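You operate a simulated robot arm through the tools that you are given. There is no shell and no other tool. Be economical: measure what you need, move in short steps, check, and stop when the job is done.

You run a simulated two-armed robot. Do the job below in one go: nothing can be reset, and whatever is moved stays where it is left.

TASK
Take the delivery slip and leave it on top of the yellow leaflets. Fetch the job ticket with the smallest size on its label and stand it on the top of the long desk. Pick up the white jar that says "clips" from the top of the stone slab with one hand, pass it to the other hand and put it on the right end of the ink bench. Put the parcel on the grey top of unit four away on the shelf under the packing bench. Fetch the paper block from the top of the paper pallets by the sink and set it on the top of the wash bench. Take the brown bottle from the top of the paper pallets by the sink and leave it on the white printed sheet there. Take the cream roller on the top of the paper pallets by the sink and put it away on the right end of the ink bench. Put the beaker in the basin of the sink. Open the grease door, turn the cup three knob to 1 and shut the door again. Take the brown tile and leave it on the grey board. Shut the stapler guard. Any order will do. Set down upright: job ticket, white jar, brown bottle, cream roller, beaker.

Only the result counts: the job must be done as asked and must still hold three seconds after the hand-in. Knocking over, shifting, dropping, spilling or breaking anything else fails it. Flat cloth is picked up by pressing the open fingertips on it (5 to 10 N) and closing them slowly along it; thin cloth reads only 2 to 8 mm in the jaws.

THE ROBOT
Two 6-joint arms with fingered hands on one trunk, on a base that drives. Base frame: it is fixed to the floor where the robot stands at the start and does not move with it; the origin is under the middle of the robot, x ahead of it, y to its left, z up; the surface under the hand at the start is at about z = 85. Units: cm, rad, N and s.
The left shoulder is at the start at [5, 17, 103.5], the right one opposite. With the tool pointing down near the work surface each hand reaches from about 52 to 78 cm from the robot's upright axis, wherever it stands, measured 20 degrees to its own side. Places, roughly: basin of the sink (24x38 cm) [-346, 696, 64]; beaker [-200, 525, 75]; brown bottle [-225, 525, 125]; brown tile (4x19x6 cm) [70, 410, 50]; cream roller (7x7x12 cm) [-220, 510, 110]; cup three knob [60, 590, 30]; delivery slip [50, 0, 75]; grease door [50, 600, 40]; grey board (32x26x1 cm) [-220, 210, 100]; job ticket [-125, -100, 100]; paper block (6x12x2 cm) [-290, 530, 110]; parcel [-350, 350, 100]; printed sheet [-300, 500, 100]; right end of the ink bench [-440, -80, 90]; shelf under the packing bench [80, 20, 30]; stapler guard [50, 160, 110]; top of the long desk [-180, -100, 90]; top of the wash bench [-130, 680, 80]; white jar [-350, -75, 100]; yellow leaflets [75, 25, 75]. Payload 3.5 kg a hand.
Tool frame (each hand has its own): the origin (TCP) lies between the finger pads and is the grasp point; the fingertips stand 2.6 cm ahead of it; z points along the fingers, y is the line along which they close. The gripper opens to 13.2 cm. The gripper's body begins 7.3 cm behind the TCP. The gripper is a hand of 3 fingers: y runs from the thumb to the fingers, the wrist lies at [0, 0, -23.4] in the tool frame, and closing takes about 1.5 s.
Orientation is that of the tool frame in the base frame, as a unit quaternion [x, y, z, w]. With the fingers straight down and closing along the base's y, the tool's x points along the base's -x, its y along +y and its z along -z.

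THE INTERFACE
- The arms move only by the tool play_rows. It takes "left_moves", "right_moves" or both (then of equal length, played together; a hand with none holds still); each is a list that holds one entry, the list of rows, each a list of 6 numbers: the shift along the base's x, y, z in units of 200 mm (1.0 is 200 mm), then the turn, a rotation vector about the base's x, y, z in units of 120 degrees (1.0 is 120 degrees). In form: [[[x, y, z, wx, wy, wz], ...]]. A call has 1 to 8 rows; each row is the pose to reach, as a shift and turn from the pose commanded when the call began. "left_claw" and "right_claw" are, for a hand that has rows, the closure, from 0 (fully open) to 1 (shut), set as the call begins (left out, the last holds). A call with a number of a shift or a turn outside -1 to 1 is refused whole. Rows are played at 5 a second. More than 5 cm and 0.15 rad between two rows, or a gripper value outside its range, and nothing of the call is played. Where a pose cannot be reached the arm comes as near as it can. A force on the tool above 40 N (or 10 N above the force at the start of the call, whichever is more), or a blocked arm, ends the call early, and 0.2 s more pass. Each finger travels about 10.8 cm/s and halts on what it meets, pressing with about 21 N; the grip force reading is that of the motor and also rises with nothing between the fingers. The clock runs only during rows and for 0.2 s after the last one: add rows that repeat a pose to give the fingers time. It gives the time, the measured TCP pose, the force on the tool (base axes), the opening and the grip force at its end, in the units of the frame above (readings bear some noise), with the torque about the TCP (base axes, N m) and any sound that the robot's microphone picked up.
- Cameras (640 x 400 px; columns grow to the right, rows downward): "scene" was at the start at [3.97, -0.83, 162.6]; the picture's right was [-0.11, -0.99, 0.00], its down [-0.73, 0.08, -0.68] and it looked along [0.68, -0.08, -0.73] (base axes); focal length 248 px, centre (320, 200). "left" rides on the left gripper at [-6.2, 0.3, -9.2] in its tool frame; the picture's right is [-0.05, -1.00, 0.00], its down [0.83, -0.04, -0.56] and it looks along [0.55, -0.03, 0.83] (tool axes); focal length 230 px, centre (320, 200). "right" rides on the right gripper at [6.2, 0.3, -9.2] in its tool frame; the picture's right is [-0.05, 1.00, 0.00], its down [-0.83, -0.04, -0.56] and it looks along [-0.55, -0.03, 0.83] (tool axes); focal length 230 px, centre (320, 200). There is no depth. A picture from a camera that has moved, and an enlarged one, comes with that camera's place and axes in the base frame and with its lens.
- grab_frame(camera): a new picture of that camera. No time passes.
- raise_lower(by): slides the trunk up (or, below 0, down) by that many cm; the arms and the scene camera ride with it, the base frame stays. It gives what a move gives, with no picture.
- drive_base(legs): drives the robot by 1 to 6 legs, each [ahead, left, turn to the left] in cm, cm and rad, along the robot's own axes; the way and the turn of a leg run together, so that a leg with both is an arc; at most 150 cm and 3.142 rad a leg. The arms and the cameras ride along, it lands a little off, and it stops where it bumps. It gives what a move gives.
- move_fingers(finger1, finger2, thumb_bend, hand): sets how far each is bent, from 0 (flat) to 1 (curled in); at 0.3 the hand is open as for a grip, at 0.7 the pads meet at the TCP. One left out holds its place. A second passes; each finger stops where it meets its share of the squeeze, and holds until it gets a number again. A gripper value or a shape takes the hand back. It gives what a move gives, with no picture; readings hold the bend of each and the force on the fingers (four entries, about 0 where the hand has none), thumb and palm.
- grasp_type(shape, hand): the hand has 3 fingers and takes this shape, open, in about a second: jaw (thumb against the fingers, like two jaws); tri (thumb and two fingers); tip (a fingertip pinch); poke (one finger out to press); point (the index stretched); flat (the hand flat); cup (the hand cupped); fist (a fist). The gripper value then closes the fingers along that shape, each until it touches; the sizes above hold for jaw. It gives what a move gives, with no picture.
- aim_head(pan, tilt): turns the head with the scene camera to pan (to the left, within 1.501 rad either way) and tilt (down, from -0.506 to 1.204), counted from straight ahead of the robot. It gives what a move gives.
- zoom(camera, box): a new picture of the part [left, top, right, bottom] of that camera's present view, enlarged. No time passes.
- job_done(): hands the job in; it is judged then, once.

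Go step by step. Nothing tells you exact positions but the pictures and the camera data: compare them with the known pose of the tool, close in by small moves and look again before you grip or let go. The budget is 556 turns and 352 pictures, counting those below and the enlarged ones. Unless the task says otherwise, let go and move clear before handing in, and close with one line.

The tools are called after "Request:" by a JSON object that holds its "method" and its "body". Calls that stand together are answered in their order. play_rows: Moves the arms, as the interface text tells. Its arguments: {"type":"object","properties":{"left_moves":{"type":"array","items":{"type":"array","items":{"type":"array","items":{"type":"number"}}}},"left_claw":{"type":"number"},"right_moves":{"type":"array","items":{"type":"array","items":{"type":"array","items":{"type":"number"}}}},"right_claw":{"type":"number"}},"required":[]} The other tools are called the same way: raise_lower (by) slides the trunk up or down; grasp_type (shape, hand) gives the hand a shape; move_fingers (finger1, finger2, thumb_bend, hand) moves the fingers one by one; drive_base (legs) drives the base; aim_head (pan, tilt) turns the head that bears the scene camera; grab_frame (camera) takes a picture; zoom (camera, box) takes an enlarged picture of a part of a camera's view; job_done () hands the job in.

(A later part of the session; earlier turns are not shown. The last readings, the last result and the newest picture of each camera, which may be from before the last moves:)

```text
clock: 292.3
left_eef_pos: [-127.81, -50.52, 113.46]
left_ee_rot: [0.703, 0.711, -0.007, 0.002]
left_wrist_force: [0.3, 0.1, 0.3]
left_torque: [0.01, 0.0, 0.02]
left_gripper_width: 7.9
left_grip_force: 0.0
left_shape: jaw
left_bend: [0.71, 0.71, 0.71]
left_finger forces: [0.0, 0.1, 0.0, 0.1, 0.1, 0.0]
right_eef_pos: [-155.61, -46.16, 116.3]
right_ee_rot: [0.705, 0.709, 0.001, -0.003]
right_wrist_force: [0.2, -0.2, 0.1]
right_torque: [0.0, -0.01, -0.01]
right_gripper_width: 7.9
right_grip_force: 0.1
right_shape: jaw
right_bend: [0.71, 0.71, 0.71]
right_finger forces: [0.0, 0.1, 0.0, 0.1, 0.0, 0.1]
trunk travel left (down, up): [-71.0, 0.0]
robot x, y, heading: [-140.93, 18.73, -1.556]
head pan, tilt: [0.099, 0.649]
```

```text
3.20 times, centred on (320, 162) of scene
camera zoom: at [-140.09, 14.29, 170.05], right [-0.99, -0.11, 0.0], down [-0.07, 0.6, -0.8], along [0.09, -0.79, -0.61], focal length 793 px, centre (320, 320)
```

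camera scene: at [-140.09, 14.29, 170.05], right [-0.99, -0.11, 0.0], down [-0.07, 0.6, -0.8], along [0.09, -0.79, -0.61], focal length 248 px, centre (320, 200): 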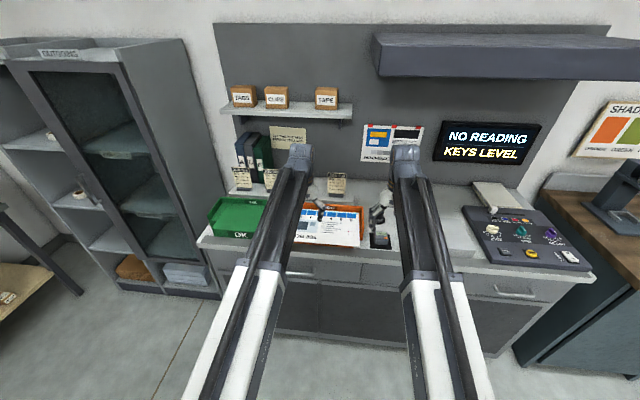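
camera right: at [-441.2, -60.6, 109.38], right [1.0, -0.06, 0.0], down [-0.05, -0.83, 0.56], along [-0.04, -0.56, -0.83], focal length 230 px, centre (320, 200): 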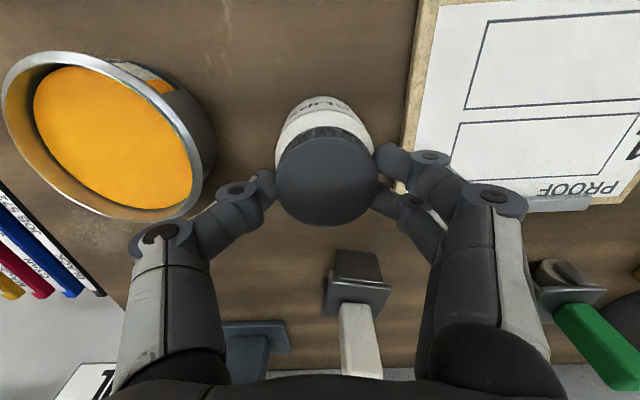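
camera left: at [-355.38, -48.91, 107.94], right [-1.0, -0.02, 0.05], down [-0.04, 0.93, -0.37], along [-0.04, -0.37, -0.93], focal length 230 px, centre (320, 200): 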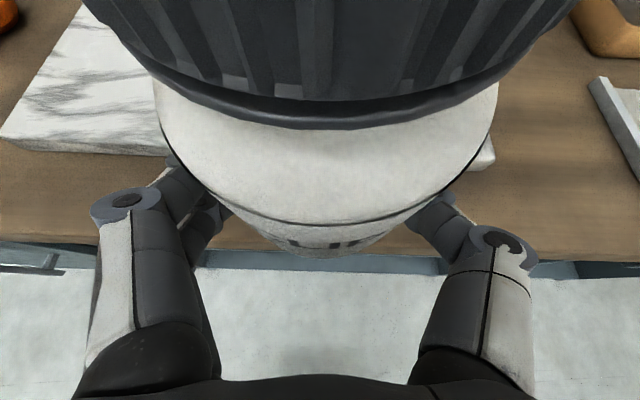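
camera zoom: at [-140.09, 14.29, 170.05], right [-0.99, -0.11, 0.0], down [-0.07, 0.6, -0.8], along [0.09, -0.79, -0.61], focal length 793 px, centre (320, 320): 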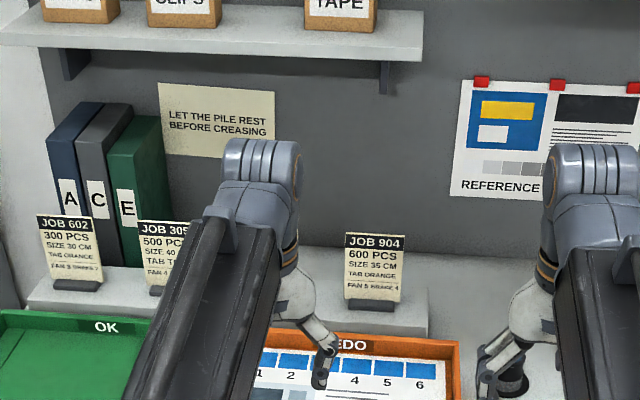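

Request:
{"method": "zoom", "body": {"camera": "scene", "box": [220, 160, 300, 210]}}

Request:
{"method": "zoom", "body": {"camera": "scene", "box": [310, 160, 390, 210]}}

Request:
{"method": "grab_frame", "body": {"camera": "right"}}

```text
8.00 times, centred on (260, 185) of scene
camera zoom: at [-140.09, 14.29, 170.05], right [-0.99, -0.11, 0.0], down [-0.07, 0.6, -0.8], along [0.09, -0.79, -0.61], focal length 1982 px, centre (800, 320)
```

zoom: 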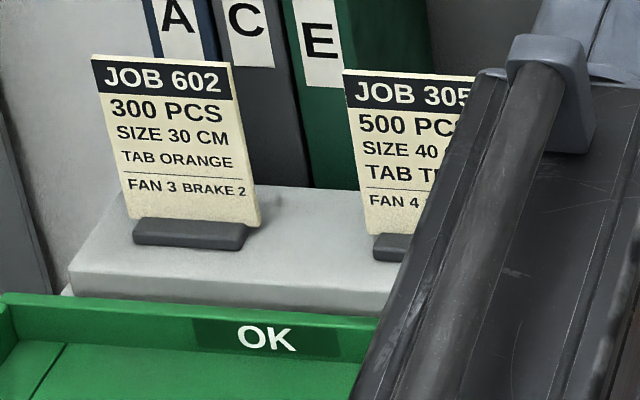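

```text
8.00 times, centred on (350, 185) of scene
camera zoom: at [-140.09, 14.29, 170.05], right [-0.99, -0.11, 0.0], down [-0.07, 0.6, -0.8], along [0.09, -0.79, -0.61], focal length 1982 px, centre (80, 320)
```

zoom: 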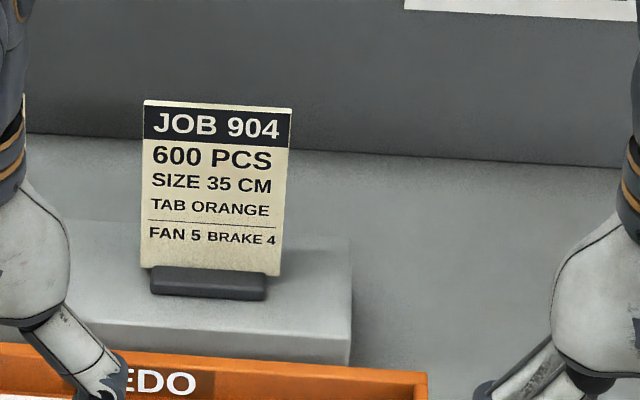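

```text
207 pictures are left
camera right: at [-155.31, -40.14, 125.53], right [1.0, -0.04, 0.0], down [-0.04, -0.83, 0.55], along [-0.03, -0.55, -0.83], focal length 230 px, centre (320, 200)
```

right: 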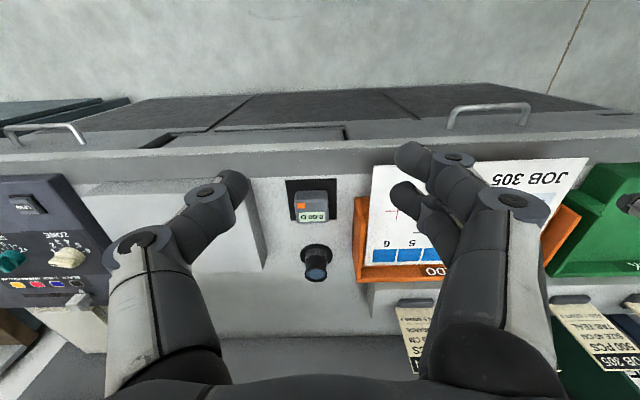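

The smallest is JOB 602 (SIZE 30 CM), the leftmost, near x≈-88. I'll move left 30 and ahead 18, then look with the left hand camera.

Request:
{"method": "drive_base", "body": {"legs": [[0, 30, -0.015], [18, 0, 0]]}}

Request:
{"method": "grab_frame", "body": {"camera": "left"}}

Request:
{"method": "zoom", "body": {"camera": "scene", "box": [220, 130, 420, 255]}}

```text
clock: 295.4
left_eef_pos: [-98.86, -68.49, 113.51]
left_ee_rot: [0.707, 0.708, -0.007, 0.001]
left_wrist_force: [-0.1, -0.2, 0.2]
left_torque: [-0.01, -0.01, -0.02]
left_gripper_width: 7.86
left_grip_force: 0.0
left_shape: jaw
left_bend: [0.71, 0.71, 0.71]
left_finger forces: [0.0, 0.0, 0.0, 0.0, 0.1, 0.0]
right_eef_pos: [-126.59, -63.94, 116.24]
right_ee_rot: [0.709, 0.705, 0.002, -0.002]
right_wrist_force: [0.0, 0.5, -1.0]
right_torque: [0.05, 0.01, 0.0]
right_gripper_width: 7.88
right_grip_force: 0.1
right_shape: jaw
right_bend: [0.71, 0.71, 0.71]
right_finger forces: [0.0, 0.0, 0.0, 0.0, 0.0, 0.1]
trunk travel left (down, up): [-71.0, 0.0]
robot x, y, heading: [-111.14, 1.49, -1.569]
head pan, tilt: [0.099, 0.649]
```

```text
206 pictures are left
camera left: at [-98.38, -74.65, 122.74], right [-1.0, -0.05, 0.01], down [-0.04, 0.84, 0.55], along [-0.04, 0.55, -0.84], focal length 230 px, centre (320, 200)
```

left: 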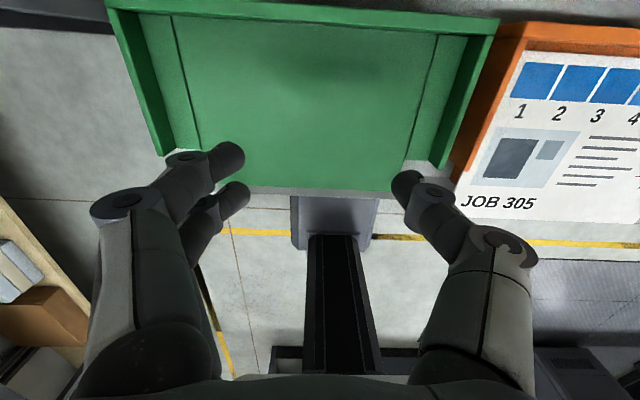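

```text
3.20 times, centred on (320, 192) of scene
camera zoom: at [-110.3, -3.65, 170.04], right [-0.99, -0.1, 0.0], down [-0.06, 0.6, -0.8], along [0.08, -0.79, -0.61], focal length 793 px, centre (320, 224)
```

zoom: 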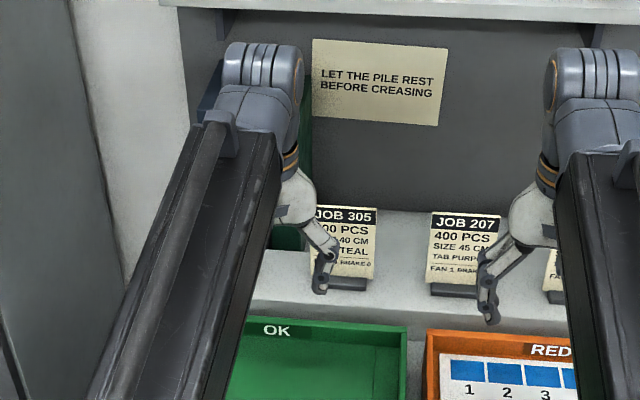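

Four tickets; 602 at 30 cm is smallest, base at (-89.5,-86,97), card top z≈109, about 8 cm wide. Binders stand behind, so I'll use the right hand (its camera is on my side) gripping the card by its side edges. First tuck the left hand in, then reposition.

Request:
{"method": "play_rows", "body": {"left_moves": [[[0, 0.2, 0, 0, 0, 0], [0, 0.4, 0, 0, 0, 0], [0, 0.6, 0.05, 0, 0, 0], [0, 0.75, 0.05, 0, 0, 0]]]}}

Request:
{"method": "drive_base", "body": {"legs": [[0, 27, 0]]}}

Request:
{"method": "aim_head", "body": {"pan": 0.0, "tilt": 0.7}}

Request:
{"method": "grab_frame", "body": {"camera": "scene"}}

Request:
{"method": "grab_frame", "body": {"camera": "right"}}

```text
clock: 296.4
left_eef_pos: [-98.82, -53.36, 114.41]
left_ee_rot: [0.707, 0.707, -0.007, 0.002]
left_wrist_force: [-0.5, 0.6, 0.0]
left_torque: [0.01, 0.03, 0.03]
left_gripper_width: 7.88
left_grip_force: 0.0
left_shape: jaw
left_bend: [0.71, 0.71, 0.71]
left_finger forces: [0.0, 0.0, 0.1, 0.0, 0.0, 0.0]
right_eef_pos: [-126.52, -63.93, 116.28]
right_ee_rot: [0.709, 0.705, 0.002, -0.002]
right_wrist_force: [0.3, 0.1, 0.1]
right_torque: [0.02, 0.03, 0.0]
right_gripper_width: 7.86
right_grip_force: 0.1
right_shape: jaw
right_bend: [0.71, 0.71, 0.71]
right_finger forces: [0.1, 0.0, 0.0, 0.0, 0.0, 0.0]
trunk travel left (down, up): [-71.0, 0.0]
robot x, y, heading: [-111.21, 1.21, -1.573]
head pan, tilt: [0.099, 0.649]
```

```text
clock: 298.3
left_eef_pos: [-71.92, -53.48, 114.47]
left_ee_rot: [0.706, 0.708, -0.007, 0.001]
left_wrist_force: [0.3, 0.1, -0.5]
left_torque: [0.0, 0.03, 0.01]
left_gripper_width: 7.87
left_grip_force: 0.0
left_shape: jaw
left_bend: [0.71, 0.71, 0.71]
left_finger forces: [0.0, 0.1, 0.0, 0.1, 0.0, 0.1]
right_eef_pos: [-99.72, -63.87, 116.2]
right_ee_rot: [0.708, 0.706, 0.001, -0.003]
right_wrist_force: [-0.1, -0.2, -0.3]
right_torque: [0.01, 0.03, 0.03]
right_gripper_width: 7.91
right_grip_force: 0.1
right_shape: jaw
right_bend: [0.71, 0.71, 0.71]
right_finger forces: [0.1, 0.0, 0.0, 0.0, 0.0, 0.0]
trunk travel left (down, up): [-71.0, 0.0]
robot x, y, heading: [-84.45, 1.18, -1.575]
head pan, tilt: [0.099, 0.649]
```

```text
clock: 299.0
left_eef_pos: [-72.05, -53.36, 114.34]
left_ee_rot: [0.706, 0.708, -0.006, 0.002]
left_wrist_force: [-0.2, -0.1, 1.1]
left_torque: [0.0, 0.03, 0.02]
left_gripper_width: 7.88
left_grip_force: 0.1
left_shape: jaw
left_bend: [0.71, 0.71, 0.71]
left_finger forces: [0.0, 0.0, 0.1, 0.0, 0.1, 0.1]
right_eef_pos: [-99.89, -63.79, 116.22]
right_ee_rot: [0.708, 0.706, 0.001, -0.002]
right_wrist_force: [0.1, 0.0, -0.2]
right_torque: [-0.02, 0.0, 0.03]
right_gripper_width: 7.88
right_grip_force: 0.0
right_shape: jaw
right_bend: [0.71, 0.71, 0.71]
right_finger forces: [0.0, 0.0, 0.0, 0.0, 0.0, 0.0]
trunk travel left (down, up): [-71.0, 0.0]
robot x, y, heading: [-84.51, 1.23, -1.57]
head pan, tilt: [0.0, 0.7]
```

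```text
204 pictures are left
camera scene: at [-84.46, -3.28, 169.62], right [-1.0, 0.0, 0.0], down [0.0, 0.64, -0.77], along [0.0, -0.77, -0.64], focal length 248 px, centre (320, 200)
```

scene: 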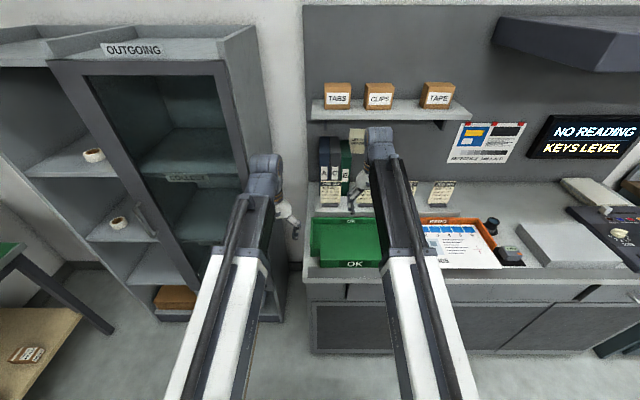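

```text
203 pictures are left
camera right: at [-99.43, -57.69, 125.54], right [1.0, -0.06, 0.0], down [-0.05, -0.83, 0.55], along [-0.03, -0.55, -0.83], focal length 230 px, centre (320, 200)
```

right: 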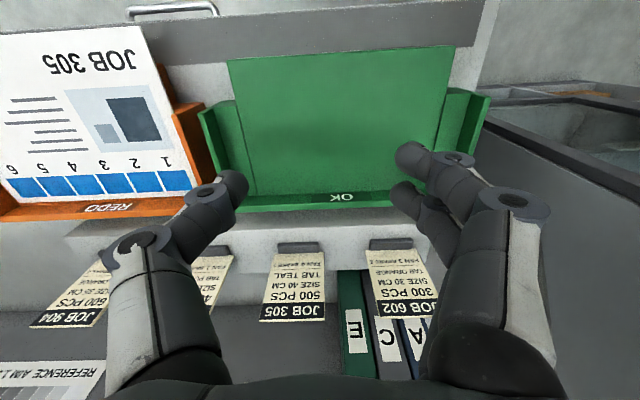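

Ticket 602: card at x≈-89.3, y≈-86.2, z 97–109. Drive ahead 18 and bring the right hand above it with a wider opening.

Request:
{"method": "drive_base", "body": {"legs": [[17, 0, 0]]}}

Request:
{"method": "play_rows", "body": {"right_moves": [[[0.15, -0.05, 0, 0, 0, 0], [0.3, -0.1, 0, 0, 0, 0], [0.45, -0.15, -0.03, 0, 0, 0], [0.5, -0.22, -0.06, 0, 0, 0]]], "right_claw": 0.2}}

Request:
{"method": "grab_frame", "body": {"camera": "right"}}

```text
clock: 300.5
left_eef_pos: [-72.03, -70.46, 114.45]
left_ee_rot: [0.706, 0.708, -0.006, 0.002]
left_wrist_force: [-0.2, -0.4, -0.3]
left_torque: [0.07, 0.02, 0.03]
left_gripper_width: 7.87
left_grip_force: 0.0
left_shape: jaw
left_bend: [0.71, 0.71, 0.71]
left_finger forces: [0.0, 0.1, 0.0, 0.0, 0.0, 0.0]
right_eef_pos: [-99.88, -80.95, 116.22]
right_ee_rot: [0.709, 0.705, 0.001, -0.003]
right_wrist_force: [0.1, -1.0, 0.2]
right_torque: [0.02, -0.02, 0.0]
right_gripper_width: 7.89
right_grip_force: 0.1
right_shape: jaw
right_bend: [0.71, 0.71, 0.71]
right_finger forces: [0.0, 0.0, 0.0, 0.0, 0.0, 0.0]
trunk travel left (down, up): [-71.0, 0.0]
robot x, y, heading: [-84.1, -15.79, -1.571]
head pan, tilt: [0.0, 0.7]
```

```text
clock: 301.5
left_eef_pos: [-72.07, -70.38, 114.27]
left_ee_rot: [0.706, 0.708, -0.007, 0.003]
left_wrist_force: [0.3, -1.2, -0.1]
left_torque: [-0.01, 0.0, 0.0]
left_gripper_width: 7.89
left_grip_force: 0.1
left_shape: jaw
left_bend: [0.71, 0.71, 0.71]
left_finger forces: [0.0, 0.1, 0.0, 0.1, 0.1, 0.0]
right_eef_pos: [-89.57, -85.35, 115.01]
right_ee_rot: [0.709, 0.705, 0.001, -0.002]
right_wrist_force: [-0.1, 0.2, -0.5]
right_torque: [0.03, -0.02, 0.02]
right_gripper_width: 10.57
right_grip_force: 0.1
right_shape: jaw
right_bend: [0.59, 0.59, 0.56]
right_finger forces: [0.0, 0.0, 0.0, 0.0, 0.1, 0.1]
trunk travel left (down, up): [-71.0, 0.0]
robot x, y, heading: [-84.78, -15.71, -1.571]
head pan, tilt: [0.0, 0.7]
```

```text
202 pictures are left
camera right: at [-89.34, -79.2, 124.35], right [1.0, -0.06, 0.0], down [-0.05, -0.83, 0.55], along [-0.03, -0.55, -0.83], focal length 230 px, centre (320, 200)
```

right: 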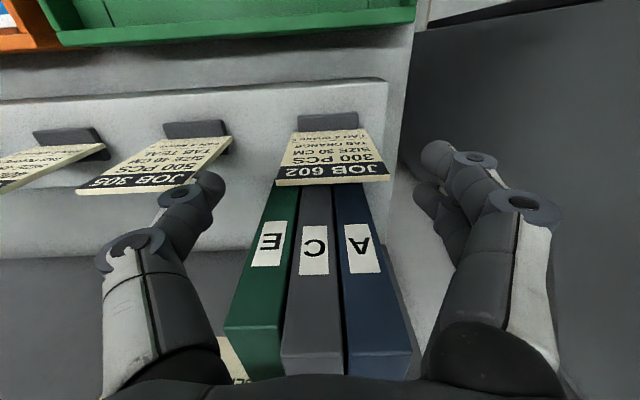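

Shift +0.9 in x, −1.8 in y, open a bit more and lower to straddle the card.

Request:
{"method": "play_rows", "body": {"right_moves": [[[0.045, -0.045, 0, 0, 0, 0], [0.045, -0.09, 0, 0, 0, 0], [0.045, -0.09, -0.15, 0, 0, 0], [0.045, -0.09, -0.3, 0, 0, 0]]], "right_claw": 0.1}}

Request:
{"method": "grab_frame", "body": {"camera": "right"}}

```text
clock: 302.5
left_eef_pos: [-71.95, -70.32, 114.47]
left_ee_rot: [0.707, 0.708, -0.007, 0.002]
left_wrist_force: [-0.6, 0.4, 0.3]
left_torque: [-0.02, 0.0, 0.0]
left_gripper_width: 7.9
left_grip_force: 0.1
left_shape: jaw
left_bend: [0.71, 0.71, 0.71]
left_finger forces: [0.0, 0.0, 0.0, 0.0, 0.0, 0.0]
right_eef_pos: [-88.77, -86.9, 109.12]
right_ee_rot: [0.708, 0.706, 0.001, -0.002]
right_wrist_force: [0.1, 0.9, 0.2]
right_torque: [0.01, 0.03, -0.01]
right_gripper_width: 11.84
right_grip_force: 0.0
right_shape: jaw
right_bend: [0.48, 0.48, 0.44]
right_finger forces: [0.1, 0.0, 0.0, 0.1, 0.0, 0.0]
trunk travel left (down, up): [-71.0, 0.0]
robot x, y, heading: [-84.74, -15.81, -1.566]
head pan, tilt: [0.0, 0.7]
```

```text
201 pictures are left
camera right: at [-88.43, -80.85, 118.37], right [1.0, -0.06, 0.0], down [-0.05, -0.83, 0.55], along [-0.03, -0.55, -0.83], focal length 230 px, centre (320, 200)
```

right: 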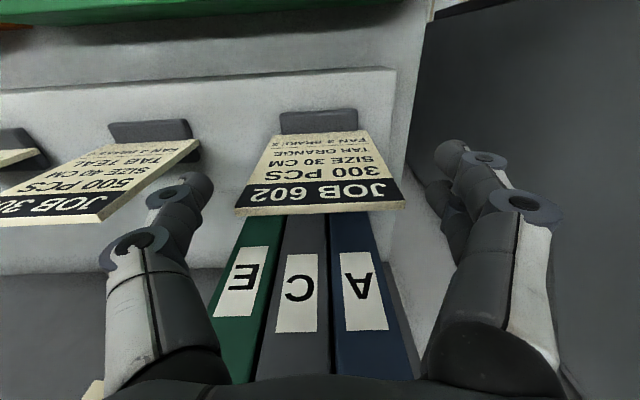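

Centred. Lower 4.5 cm and close on the card edges.

Request:
{"method": "play_rows", "body": {"right_moves": [[[0, -0.025, -0.12, 0, 0, 0], [0, -0.025, -0.23, 0, 0, 0]]]}}

Request:
{"method": "play_rows", "body": {"right_moves": [[[0, 0, 0, 0, 0, 0], [0, 0, 0, 0, 0, 0], [0, 0, 0, 0, 0, 0], [0, 0, 0, 0, 0, 0], [0, 0, 0, 0, 0, 0]]], "right_claw": 1}}

Request:
{"method": "grab_frame", "body": {"camera": "right"}}

```text
clock: 303.1
left_eef_pos: [-72.01, -70.44, 114.44]
left_ee_rot: [0.706, 0.708, -0.007, 0.002]
left_wrist_force: [0.5, -0.7, -0.8]
left_torque: [0.0, 0.01, 0.03]
left_gripper_width: 7.89
left_grip_force: 0.2
left_shape: jaw
left_bend: [0.71, 0.71, 0.71]
left_finger forces: [0.1, 0.0, 0.0, 0.1, 0.0, 0.0]
right_eef_pos: [-88.94, -87.54, 104.52]
right_ee_rot: [0.709, 0.706, 0.001, -0.003]
right_wrist_force: [-0.8, -0.1, 1.4]
right_torque: [0.03, 0.06, 0.01]
right_gripper_width: 11.85
right_grip_force: 0.2
right_shape: jaw
right_bend: [0.48, 0.48, 0.44]
right_finger forces: [0.1, 0.0, 0.1, 0.1, 1.7, 0.0]
trunk travel left (down, up): [-71.0, 0.0]
robot x, y, heading: [-84.29, -16.0, -1.568]
head pan, tilt: [0.0, 0.7]
```

```text
clock: 304.3
left_eef_pos: [-72.1, -70.34, 114.41]
left_ee_rot: [0.707, 0.707, -0.007, 0.002]
left_wrist_force: [0.4, -0.6, -0.5]
left_torque: [0.01, -0.04, 0.0]
left_gripper_width: 7.87
left_grip_force: 0.0
left_shape: jaw
left_bend: [0.71, 0.71, 0.71]
left_finger forces: [0.1, 0.0, 0.0, 0.0, 0.0, 0.1]
right_eef_pos: [-88.96, -87.52, 104.46]
right_ee_rot: [0.709, 0.705, 0.001, -0.002]
right_wrist_force: [-0.3, -0.7, 0.2]
right_torque: [-0.01, -0.02, -0.01]
right_gripper_width: 1.75
right_grip_force: 20.8
right_shape: jaw
right_bend: [0.68, 0.75, 0.75]
right_finger forces: [3.8, 4.9, 0.0, 0.1, 0.0, 0.0]
trunk travel left (down, up): [-71.0, 0.0]
robot x, y, heading: [-84.49, -15.87, -1.574]
head pan, tilt: [0.0, 0.7]
```

```text
200 pictures are left
camera right: at [-88.49, -81.32, 113.79], right [1.0, -0.06, 0.0], down [-0.05, -0.83, 0.55], along [-0.03, -0.55, -0.83], focal length 230 px, centre (320, 200)
```

right: 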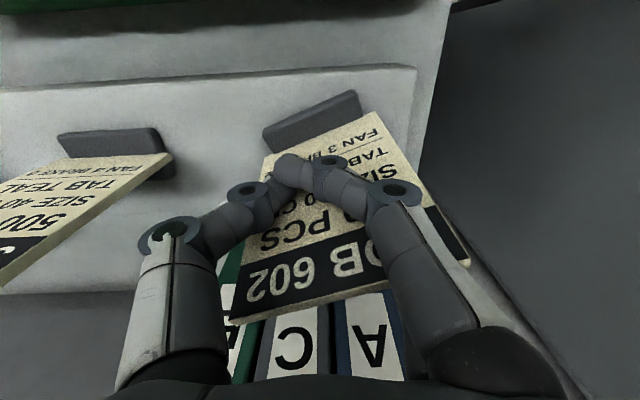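

The fingers slid in front of the card and twisted it. Open again slowly and look.

Request:
{"method": "play_rows", "body": {"right_moves": [[[0, 0.05, 0, 0, 0, 0], [0, 0.1, 0, 0, 0, 0], [0, 0.1, 0, 0, 0, 0], [0, 0.1, 0.05, 0, 0, 0], [0, 0.1, 0.25, 0, 0, 0], [0, 0.1, 0.45, 0, 0, 0]]], "right_claw": 0.3}}

Request:
{"method": "grab_frame", "body": {"camera": "right"}}

Request:
{"method": "zoom", "body": {"camera": "scene", "box": [280, 130, 440, 230]}}

```text
clock: 305.7
left_eef_pos: [-72.02, -70.29, 114.35]
left_ee_rot: [0.707, 0.707, -0.007, 0.002]
left_wrist_force: [-0.3, 0.0, 0.2]
left_torque: [-0.05, 0.0, 0.0]
left_gripper_width: 7.87
left_grip_force: 0.1
left_shape: jaw
left_bend: [0.71, 0.71, 0.71]
left_finger forces: [0.1, 0.0, 0.0, 0.0, 0.0, 0.1]
right_eef_pos: [-88.99, -85.55, 113.44]
right_ee_rot: [0.709, 0.705, 0.002, -0.002]
right_wrist_force: [-0.6, -0.1, -0.7]
right_torque: [-0.01, 0.04, 0.0]
right_gripper_width: 9.2
right_grip_force: 0.0
right_shape: jaw
right_bend: [0.67, 0.68, 0.64]
right_finger forces: [2.9, 3.0, 0.0, 0.0, 0.0, 0.0]
trunk travel left (down, up): [-71.0, 0.0]
robot x, y, heading: [-84.6, -15.47, -1.567]
head pan, tilt: [0.0, 0.7]
```

```text
199 pictures are left
camera right: at [-88.54, -79.36, 122.71], right [1.0, -0.06, 0.0], down [-0.05, -0.83, 0.55], along [-0.03, -0.55, -0.83], focal length 230 px, centre (320, 200)
```

right: 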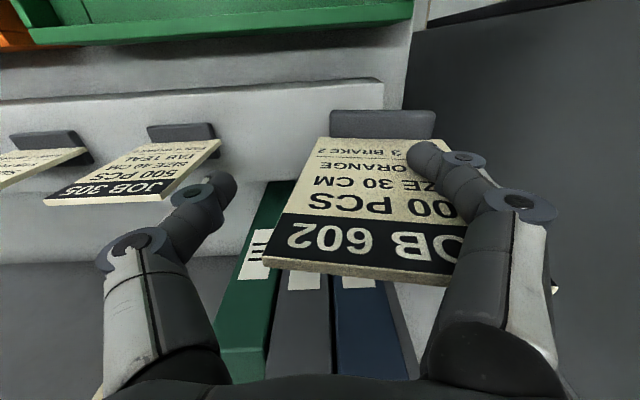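

```text
4.00 times, centred on (360, 180) of scene
camera zoom: at [-84.44, -20.23, 169.61], right [-1.0, 0.0, 0.0], down [0.0, 0.64, -0.76], along [0.0, -0.76, -0.64], focal length 991 px, centre (160, 280)
```

zoom: 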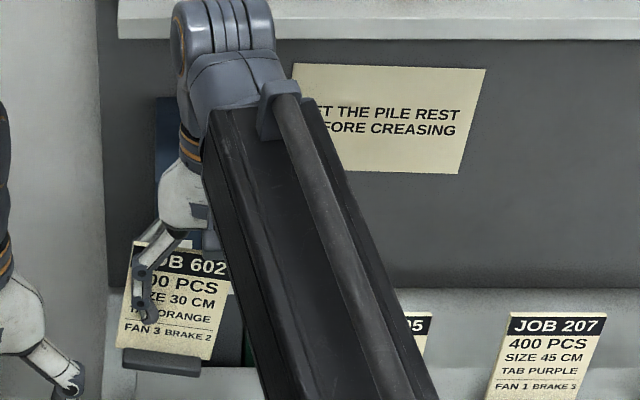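

The ticket got wedged between the two fingers and is lifted with the hand. I'll use that: back away gently, then check how it hangs.

Request:
{"method": "drive_base", "body": {"legs": [[-16, 0, 0]]}}

Request:
{"method": "grab_frame", "body": {"camera": "right"}}

Request:
{"method": "zoom", "body": {"camera": "scene", "box": [280, 130, 440, 230]}}

Request:
{"method": "zoom", "body": {"camera": "left", "box": [320, 0, 640, 200]}}

```text
clock: 307.1
left_eef_pos: [-72.01, -53.66, 114.56]
left_ee_rot: [0.706, 0.708, -0.006, 0.002]
left_wrist_force: [-0.5, 0.5, -0.6]
left_torque: [0.01, -0.03, 0.03]
left_gripper_width: 7.89
left_grip_force: 0.1
left_shape: jaw
left_bend: [0.71, 0.71, 0.71]
left_finger forces: [0.0, 0.0, 0.0, 0.0, 0.0, 0.1]
right_eef_pos: [-88.77, -68.91, 113.54]
right_ee_rot: [0.709, 0.706, 0.001, -0.002]
right_wrist_force: [0.0, -0.5, -0.5]
right_torque: [-0.03, 0.01, 0.03]
right_gripper_width: 9.21
right_grip_force: 0.1
right_shape: jaw
right_bend: [0.67, 0.68, 0.64]
right_finger forces: [3.1, 3.0, 0.0, 0.0, 0.1, 0.0]
trunk travel left (down, up): [-71.0, 0.0]
robot x, y, heading: [-84.91, 0.72, -1.563]
head pan, tilt: [0.0, 0.7]
```

```text
197 pictures are left
camera right: at [-88.47, -62.77, 122.74], right [1.0, -0.06, 0.0], down [-0.04, -0.83, 0.55], along [-0.03, -0.55, -0.83], focal length 230 px, centre (320, 200)
```

right: 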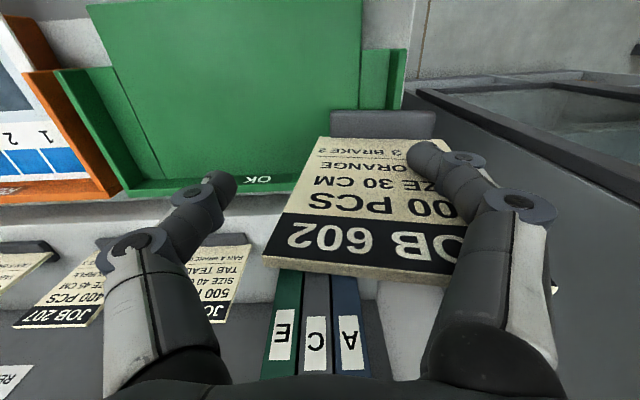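

```text
4.00 times, centred on (360, 180) of scene
camera zoom: at [-84.47, -3.58, 169.62], right [-1.0, 0.0, 0.0], down [0.0, 0.64, -0.77], along [0.0, -0.77, -0.64], focal length 991 px, centre (160, 280)
```

zoom: 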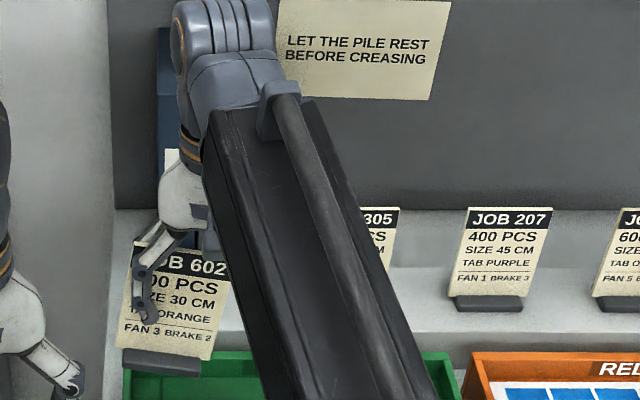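

```text
2.00 times, centred on (480, 100) of left
camera zoom: at [-71.48, -59.82, 123.76], right [-1.0, -0.06, 0.01], down [-0.04, 0.84, 0.54], along [-0.04, 0.54, -0.84], focal length 460 px, centre (0, 400)
```

zoom: 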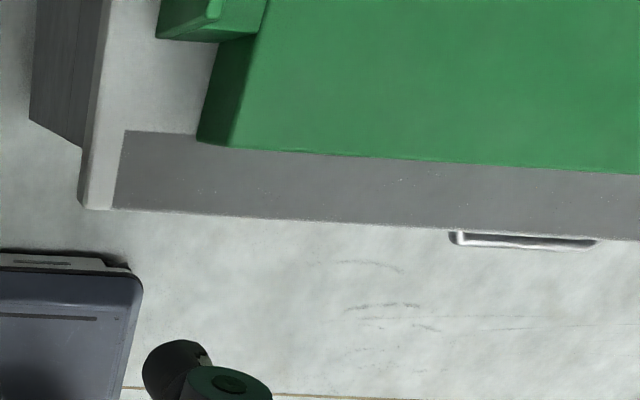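

The ticket hangs steadily. I'll carry it right to the open desk area near (-156,-87).

Request:
{"method": "drive_base", "body": {"legs": [[0, -71, -0.008]]}}

Request:
{"method": "drive_base", "body": {"legs": [[15, 0, 0]]}}

Request:
{"method": "grab_frame", "body": {"camera": "right"}}

Request:
{"method": "grab_frame", "body": {"camera": "scene"}}

```text
clock: 311.1
left_eef_pos: [-146.0, -53.94, 114.35]
left_ee_rot: [0.709, 0.706, -0.006, 0.002]
left_wrist_force: [-0.4, -0.2, 0.2]
left_torque: [0.01, 0.0, 0.03]
left_gripper_width: 7.88
left_grip_force: 0.1
left_shape: jaw
left_bend: [0.71, 0.71, 0.71]
left_finger forces: [0.0, 0.0, 0.0, 0.0, 0.1, 0.1]
right_eef_pos: [-162.96, -68.89, 113.38]
right_ee_rot: [0.711, 0.703, 0.001, -0.002]
right_wrist_force: [0.1, -0.8, -0.8]
right_torque: [0.04, 0.03, 0.02]
right_gripper_width: 9.2
right_grip_force: 0.1
right_shape: jaw
right_bend: [0.67, 0.68, 0.64]
right_finger forces: [3.0, 2.9, 0.1, 0.0, 0.0, 0.0]
trunk travel left (down, up): [-71.0, 0.0]
robot x, y, heading: [-157.75, 0.67, -1.576]
head pan, tilt: [0.0, 0.7]
```

```text
clock: 312.5
left_eef_pos: [-146.19, -69.32, 114.33]
left_ee_rot: [0.71, 0.704, -0.006, 0.001]
left_wrist_force: [0.0, 0.0, -0.6]
left_torque: [0.06, 0.0, 0.02]
left_gripper_width: 7.88
left_grip_force: 0.1
left_shape: jaw
left_bend: [0.71, 0.71, 0.71]
left_finger forces: [0.0, 0.1, 0.0, 0.0, 0.0, 0.1]
right_eef_pos: [-163.3, -84.3, 113.36]
right_ee_rot: [0.712, 0.702, 0.002, -0.004]
right_wrist_force: [-0.1, -0.5, -1.2]
right_torque: [0.06, 0.02, 0.0]
right_gripper_width: 9.21
right_grip_force: 0.0
right_shape: jaw
right_bend: [0.67, 0.68, 0.64]
right_finger forces: [2.9, 3.0, 0.1, 0.1, 0.1, 0.0]
trunk travel left (down, up): [-71.0, 0.0]
robot x, y, heading: [-158.13, -14.44, -1.578]
head pan, tilt: [0.0, 0.7]
```

```text
194 pictures are left
camera right: at [-162.77, -78.17, 122.59], right [1.0, -0.07, 0.0], down [-0.05, -0.83, 0.55], along [-0.04, -0.55, -0.84], focal length 230 px, centre (320, 200)
```

right: 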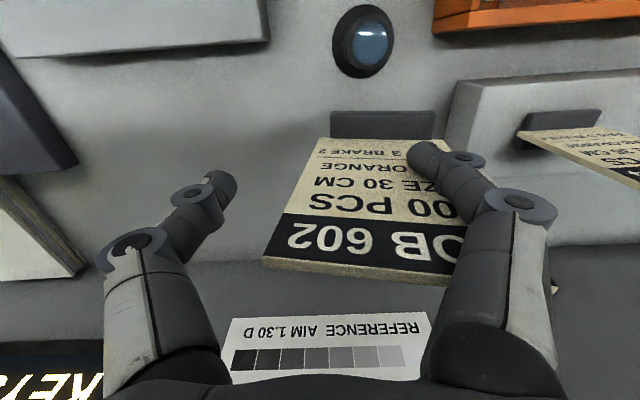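

```text
193 pictures are left
camera scene: at [-158.12, -19.13, 169.61], right [-1.0, 0.01, 0.0], down [0.01, 0.65, -0.76], along [-0.01, -0.76, -0.65], focal length 248 px, centre (320, 200)
```

scene: 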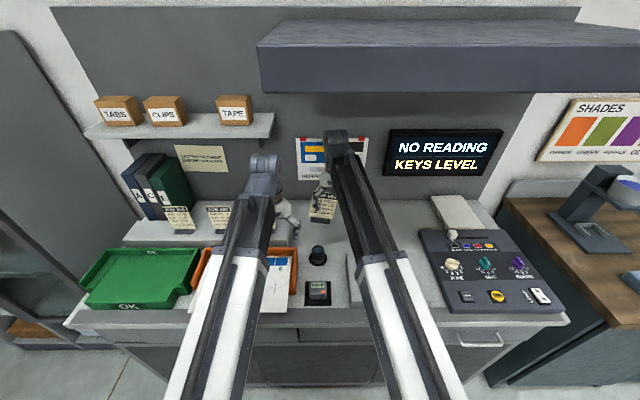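

Clear space below. Lower 13 cm and look.

Request:
{"method": "play_rows", "body": {"right_moves": [[[0, -0.02, -0.15, 0, 0, 0], [0, -0.04, -0.35, 0, 0, 0], [0, -0.06, -0.55, 0, 0, 0], [0, -0.06, -0.65, 0, 0, 0]]]}}

Request:
{"method": "grab_frame", "body": {"camera": "right"}}

Request:
{"method": "zoom", "body": {"camera": "scene", "box": [260, 160, 400, 248]}}

```text
clock: 313.5
left_eef_pos: [-146.19, -69.3, 114.46]
left_ee_rot: [0.71, 0.705, -0.006, 0.002]
left_wrist_force: [1.0, -0.3, 0.1]
left_torque: [0.02, 0.01, 0.01]
left_gripper_width: 7.86
left_grip_force: 0.0
left_shape: jaw
left_bend: [0.71, 0.71, 0.71]
left_finger forces: [0.0, 0.0, 0.1, 0.0, 0.0, 0.1]
right_eef_pos: [-163.19, -85.5, 100.18]
right_ee_rot: [0.712, 0.703, 0.001, -0.003]
right_wrist_force: [-1.0, 0.0, -0.9]
right_torque: [0.0, 0.03, 0.03]
right_gripper_width: 9.21
right_grip_force: 0.1
right_shape: jaw
right_bend: [0.67, 0.68, 0.64]
right_finger forces: [2.9, 2.9, 0.0, 0.0, 0.0, 0.0]
trunk travel left (down, up): [-71.0, 0.0]
robot x, y, heading: [-158.36, -14.64, -1.579]
head pan, tilt: [0.0, 0.7]
```

```text
192 pictures are left
camera right: at [-162.76, -79.26, 109.53], right [1.0, -0.07, 0.0], down [-0.05, -0.83, 0.55], along [-0.04, -0.55, -0.83], focal length 230 px, centre (320, 200)
```

right: 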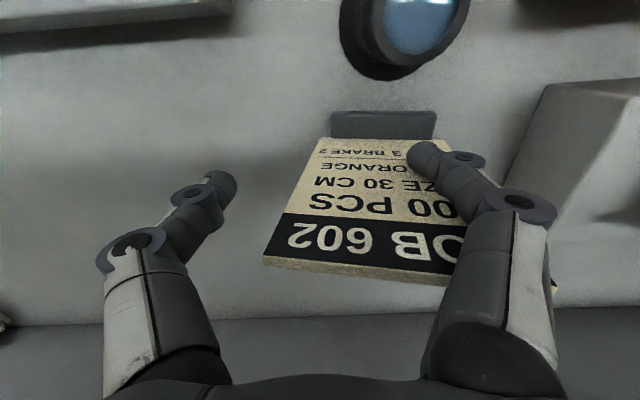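

```text
4.55 times, centred on (330, 204) of scene
camera zoom: at [-158.12, -18.95, 169.62], right [-1.0, 0.01, 0.0], down [0.01, 0.64, -0.76], along [-0.01, -0.76, -0.64], focal length 1126 px, centre (274, 182)
```

zoom: 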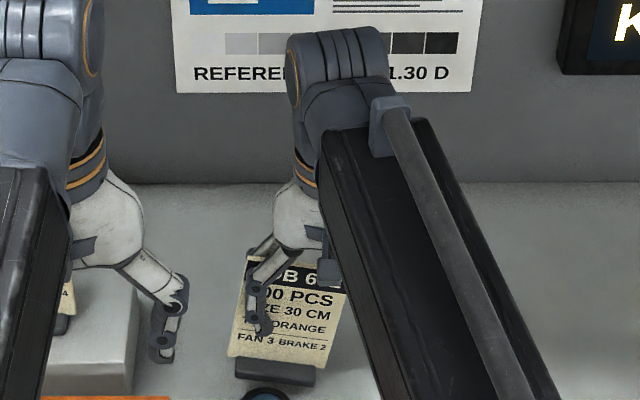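

The loupe in front is close; shift back 1.5 cm, then lower in small steps to touch.

Request:
{"method": "play_rows", "body": {"right_moves": [[[0, -0.06, 0, 0, 0, 0], [0, -0.08, -0.04, 0, 0, 0], [0, -0.08, -0.08, 0, 0, 0], [0, -0.08, -0.11, 0, 0, 0]]]}}

Request:
{"method": "grab_frame", "body": {"camera": "right"}}

```text
clock: 314.5
left_eef_pos: [-146.25, -69.21, 114.43]
left_ee_rot: [0.709, 0.705, -0.007, 0.002]
left_wrist_force: [-0.6, 0.0, 0.5]
left_torque: [-0.01, 0.01, -0.02]
left_gripper_width: 7.9
left_grip_force: 0.0
left_shape: jaw
left_bend: [0.71, 0.71, 0.71]
left_finger forces: [0.0, 0.1, 0.0, 0.0, 0.0, 0.1]
right_eef_pos: [-163.14, -86.98, 98.25]
right_ee_rot: [0.712, 0.702, 0.001, -0.002]
right_wrist_force: [-0.5, 1.3, 1.5]
right_torque: [-0.03, -0.04, 0.0]
right_gripper_width: 9.23
right_grip_force: 0.1
right_shape: jaw
right_bend: [0.67, 0.68, 0.64]
right_finger forces: [3.1, 2.7, 0.0, 0.0, 0.1, 0.0]
trunk travel left (down, up): [-71.0, 0.0]
robot x, y, heading: [-158.39, -14.7, -1.576]
head pan, tilt: [0.0, 0.7]
```

```text
190 pictures are left
camera right: at [-162.74, -80.88, 107.49], right [1.0, -0.07, 0.0], down [-0.05, -0.83, 0.55], along [-0.04, -0.55, -0.83], focal length 230 px, centre (320, 200)
```

right: 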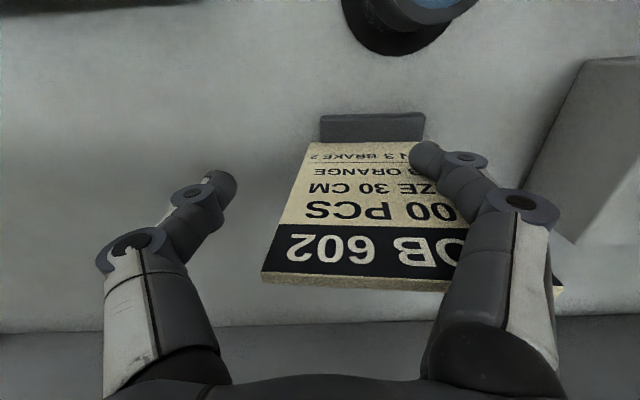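

Contact. Seat it slightly more, then free it by retracting only finger 1.

Request:
{"method": "play_rows", "body": {"right_moves": [[[0, 0, -0.015, 0, 0, 0], [0, 0, -0.025, 0, 0, 0]]]}}

Request:
{"method": "zoom", "body": {"camera": "scene", "box": [280, 190, 360, 240]}}

Request:
{"method": "zoom", "body": {"camera": "right", "box": [240, 60, 480, 210]}}

```text
clock: 315.1
left_eef_pos: [-146.01, -69.12, 114.37]
left_ee_rot: [0.71, 0.704, -0.007, 0.002]
left_wrist_force: [-0.2, 0.3, -0.8]
left_torque: [-0.03, 0.02, -0.03]
left_gripper_width: 7.89
left_grip_force: 0.0
left_shape: jaw
left_bend: [0.71, 0.71, 0.71]
left_finger forces: [0.0, 0.1, 0.1, 0.0, 0.0, 0.1]
right_eef_pos: [-163.22, -87.06, 97.7]
right_ee_rot: [0.712, 0.702, 0.001, -0.003]
right_wrist_force: [1.1, 0.6, 1.9]
right_torque: [0.01, -0.01, -0.01]
right_gripper_width: 9.22
right_grip_force: 0.1
right_shape: jaw
right_bend: [0.67, 0.68, 0.64]
right_finger forces: [2.9, 3.0, 0.0, 0.1, 0.0, 0.1]
trunk travel left (down, up): [-71.0, 0.0]
robot x, y, heading: [-157.83, -14.43, -1.582]
head pan, tilt: [0.0, 0.7]
```

```text
8.00 times, centred on (320, 215) of scene
camera zoom: at [-158.12, -18.93, 169.61], right [-1.0, 0.01, 0.0], down [0.01, 0.64, -0.76], along [-0.01, -0.76, -0.64], focal length 1982 px, centre (320, 80)
```

zoom: 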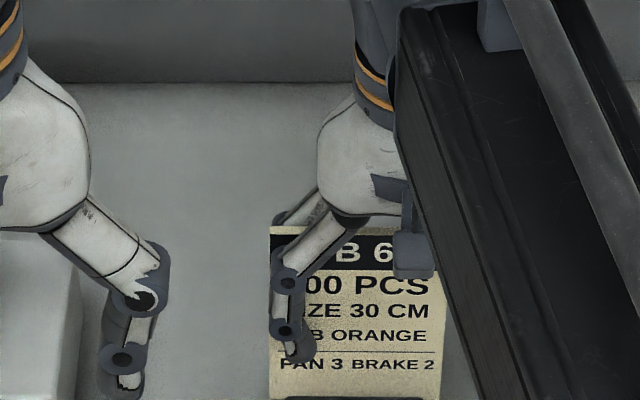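

```text
2.67 times, centred on (360, 135) of right
camera zoom: at [-162.8, -80.84, 106.96], right [1.0, -0.07, 0.0], down [-0.05, -0.83, 0.55], along [-0.04, -0.55, -0.83], focal length 614 px, centre (213, 373)
```

zoom: 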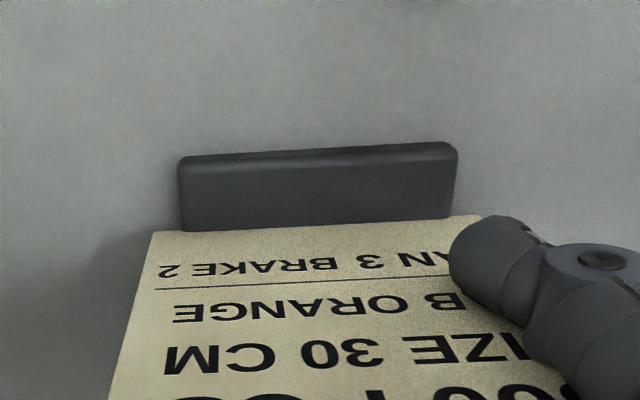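

The ticket stands level. Retract finger 1 only.

Request:
{"method": "move_fingers", "body": {"hand": "right", "finger1": 0.0}}

Request:
{"method": "zoom", "body": {"camera": "scene", "box": [280, 190, 360, 240]}}

Request:
{"method": "grab_frame", "body": {"camera": "right"}}

```text
clock: 316.1
left_eef_pos: [-146.23, -69.09, 114.42]
left_ee_rot: [0.71, 0.704, -0.007, 0.001]
left_wrist_force: [-0.5, -0.4, 0.6]
left_torque: [0.01, -0.01, -0.02]
left_gripper_width: 7.87
left_grip_force: 0.1
left_shape: jaw
left_bend: [0.71, 0.71, 0.71]
left_finger forces: [0.0, 0.0, 0.0, 0.0, 0.1, 0.1]
right_eef_pos: [-163.25, -86.97, 97.68]
right_ee_rot: [0.712, 0.703, 0.001, -0.002]
right_wrist_force: [1.2, 0.0, 0.3]
right_torque: [-0.02, 0.06, 0.02]
right_gripper_width: 14.41
right_grip_force: 2.6
right_shape: fingers
right_bend: [0.01, 0.68, 0.64]
right_finger forces: [2.0, 2.2, 0.0, 0.0, 0.0, 0.1]
trunk travel left (down, up): [-71.0, 0.0]
robot x, y, heading: [-158.08, -14.51, -1.581]
head pan, tilt: [0.0, 0.7]
```

```text
8.00 times, centred on (320, 215) of scene
camera zoom: at [-158.12, -18.95, 169.61], right [-1.0, 0.01, 0.0], down [0.01, 0.64, -0.76], along [-0.01, -0.76, -0.64], focal length 1982 px, centre (320, 80)
```

zoom: 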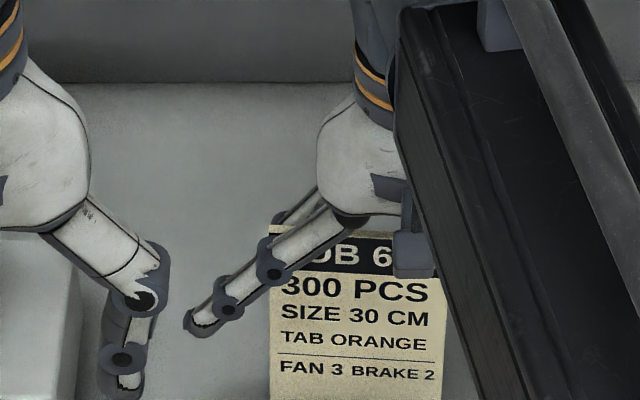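

```text
186 pictures are left
camera right: at [-162.79, -80.85, 106.97], right [1.0, -0.07, 0.0], down [-0.05, -0.83, 0.55], along [-0.04, -0.55, -0.83], focal length 230 px, centre (320, 200)
```

right: 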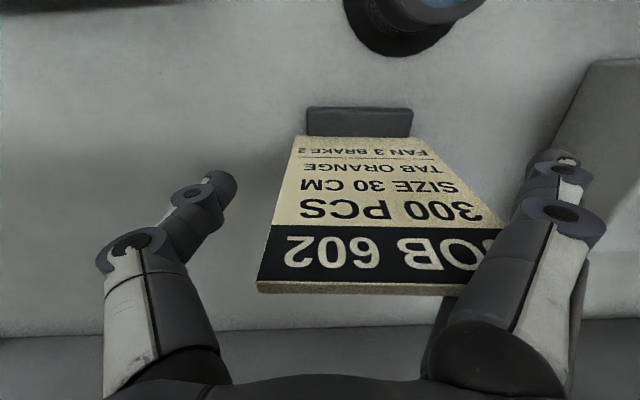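

Contact persists near the fingers' bases. Retract finger 2 as well.

Request:
{"method": "move_fingers", "body": {"hand": "right", "finger2": 0.0}}

Request:
{"method": "zoom", "body": {"camera": "scene", "box": [280, 190, 360, 240]}}

```text
clock: 317.1
left_eef_pos: [-146.3, -69.25, 114.3]
left_ee_rot: [0.71, 0.705, -0.006, 0.002]
left_wrist_force: [0.0, -0.7, -0.4]
left_torque: [0.03, 0.0, -0.04]
left_gripper_width: 7.88
left_grip_force: 0.1
left_shape: jaw
left_bend: [0.71, 0.71, 0.71]
left_finger forces: [0.0, 0.1, 0.0, 0.0, 0.0, 0.1]
right_eef_pos: [-163.25, -87.06, 97.61]
right_ee_rot: [0.712, 0.702, 0.001, -0.003]
right_wrist_force: [-0.7, 0.9, 0.0]
right_torque: [0.0, 0.03, 0.01]
right_gripper_width: 14.57
right_grip_force: 2.7
right_shape: fingers
right_bend: [0.0, 0.01, 0.64]
right_finger forces: [2.7, 2.7, 0.1, 0.1, 0.0, 0.0]
trunk travel left (down, up): [-71.0, 0.0]
robot x, y, heading: [-157.91, -14.27, -1.584]
head pan, tilt: [0.0, 0.7]
```

```text
8.00 times, centred on (320, 215) of scene
camera zoom: at [-158.12, -18.94, 169.62], right [-1.0, 0.01, 0.0], down [0.01, 0.64, -0.76], along [-0.01, -0.76, -0.64], focal length 1982 px, centre (320, 80)
```

zoom: 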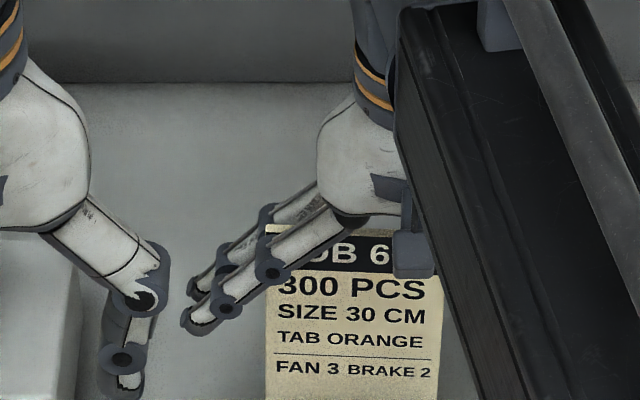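

Try raising the hand 1.5 cm to see whether the card slides free.

Request:
{"method": "play_rows", "body": {"right_moves": [[[0, 0, 0.03, 0, 0, 0], [0, 0, 0.06, 0, 0, 0], [0, 0, 0.08, 0, 0, 0]]]}}

Request:
{"method": "zoom", "body": {"camera": "scene", "box": [280, 190, 360, 240]}}

```text
clock: 317.9
left_eef_pos: [-146.24, -69.21, 114.43]
left_ee_rot: [0.709, 0.705, -0.006, 0.003]
left_wrist_force: [-1.5, 0.1, 0.2]
left_torque: [0.03, 0.01, -0.01]
left_gripper_width: 7.87
left_grip_force: 0.1
left_shape: jaw
left_bend: [0.71, 0.71, 0.71]
left_finger forces: [0.0, 0.0, 0.0, 0.0, 0.1, 0.0]
right_eef_pos: [-163.2, -86.97, 99.42]
right_ee_rot: [0.712, 0.702, 0.002, -0.003]
right_wrist_force: [-0.9, -0.5, -1.0]
right_torque: [-0.01, 0.01, 0.01]
right_gripper_width: 14.54
right_grip_force: 3.0
right_shape: fingers
right_bend: [0.0, 0.01, 0.64]
right_finger forces: [2.8, 2.7, 0.0, 0.1, 0.0, 0.0]
trunk travel left (down, up): [-71.0, 0.0]
robot x, y, heading: [-158.37, -14.77, -1.581]
head pan, tilt: [0.0, 0.7]
```

```text
8.00 times, centred on (320, 215) of scene
camera zoom: at [-158.12, -18.95, 169.61], right [-1.0, 0.01, 0.0], down [0.01, 0.64, -0.76], along [-0.01, -0.76, -0.64], focal length 1982 px, centre (320, 80)
```

zoom: 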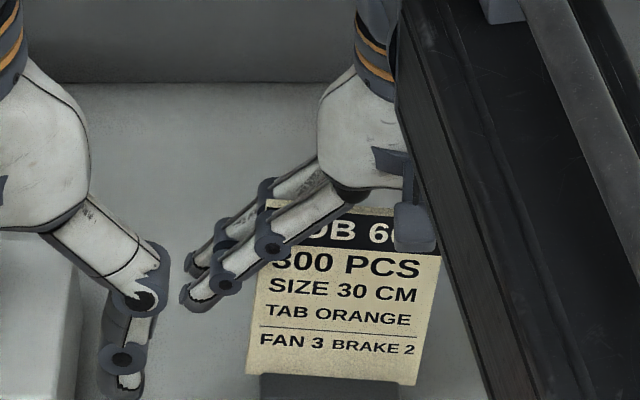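

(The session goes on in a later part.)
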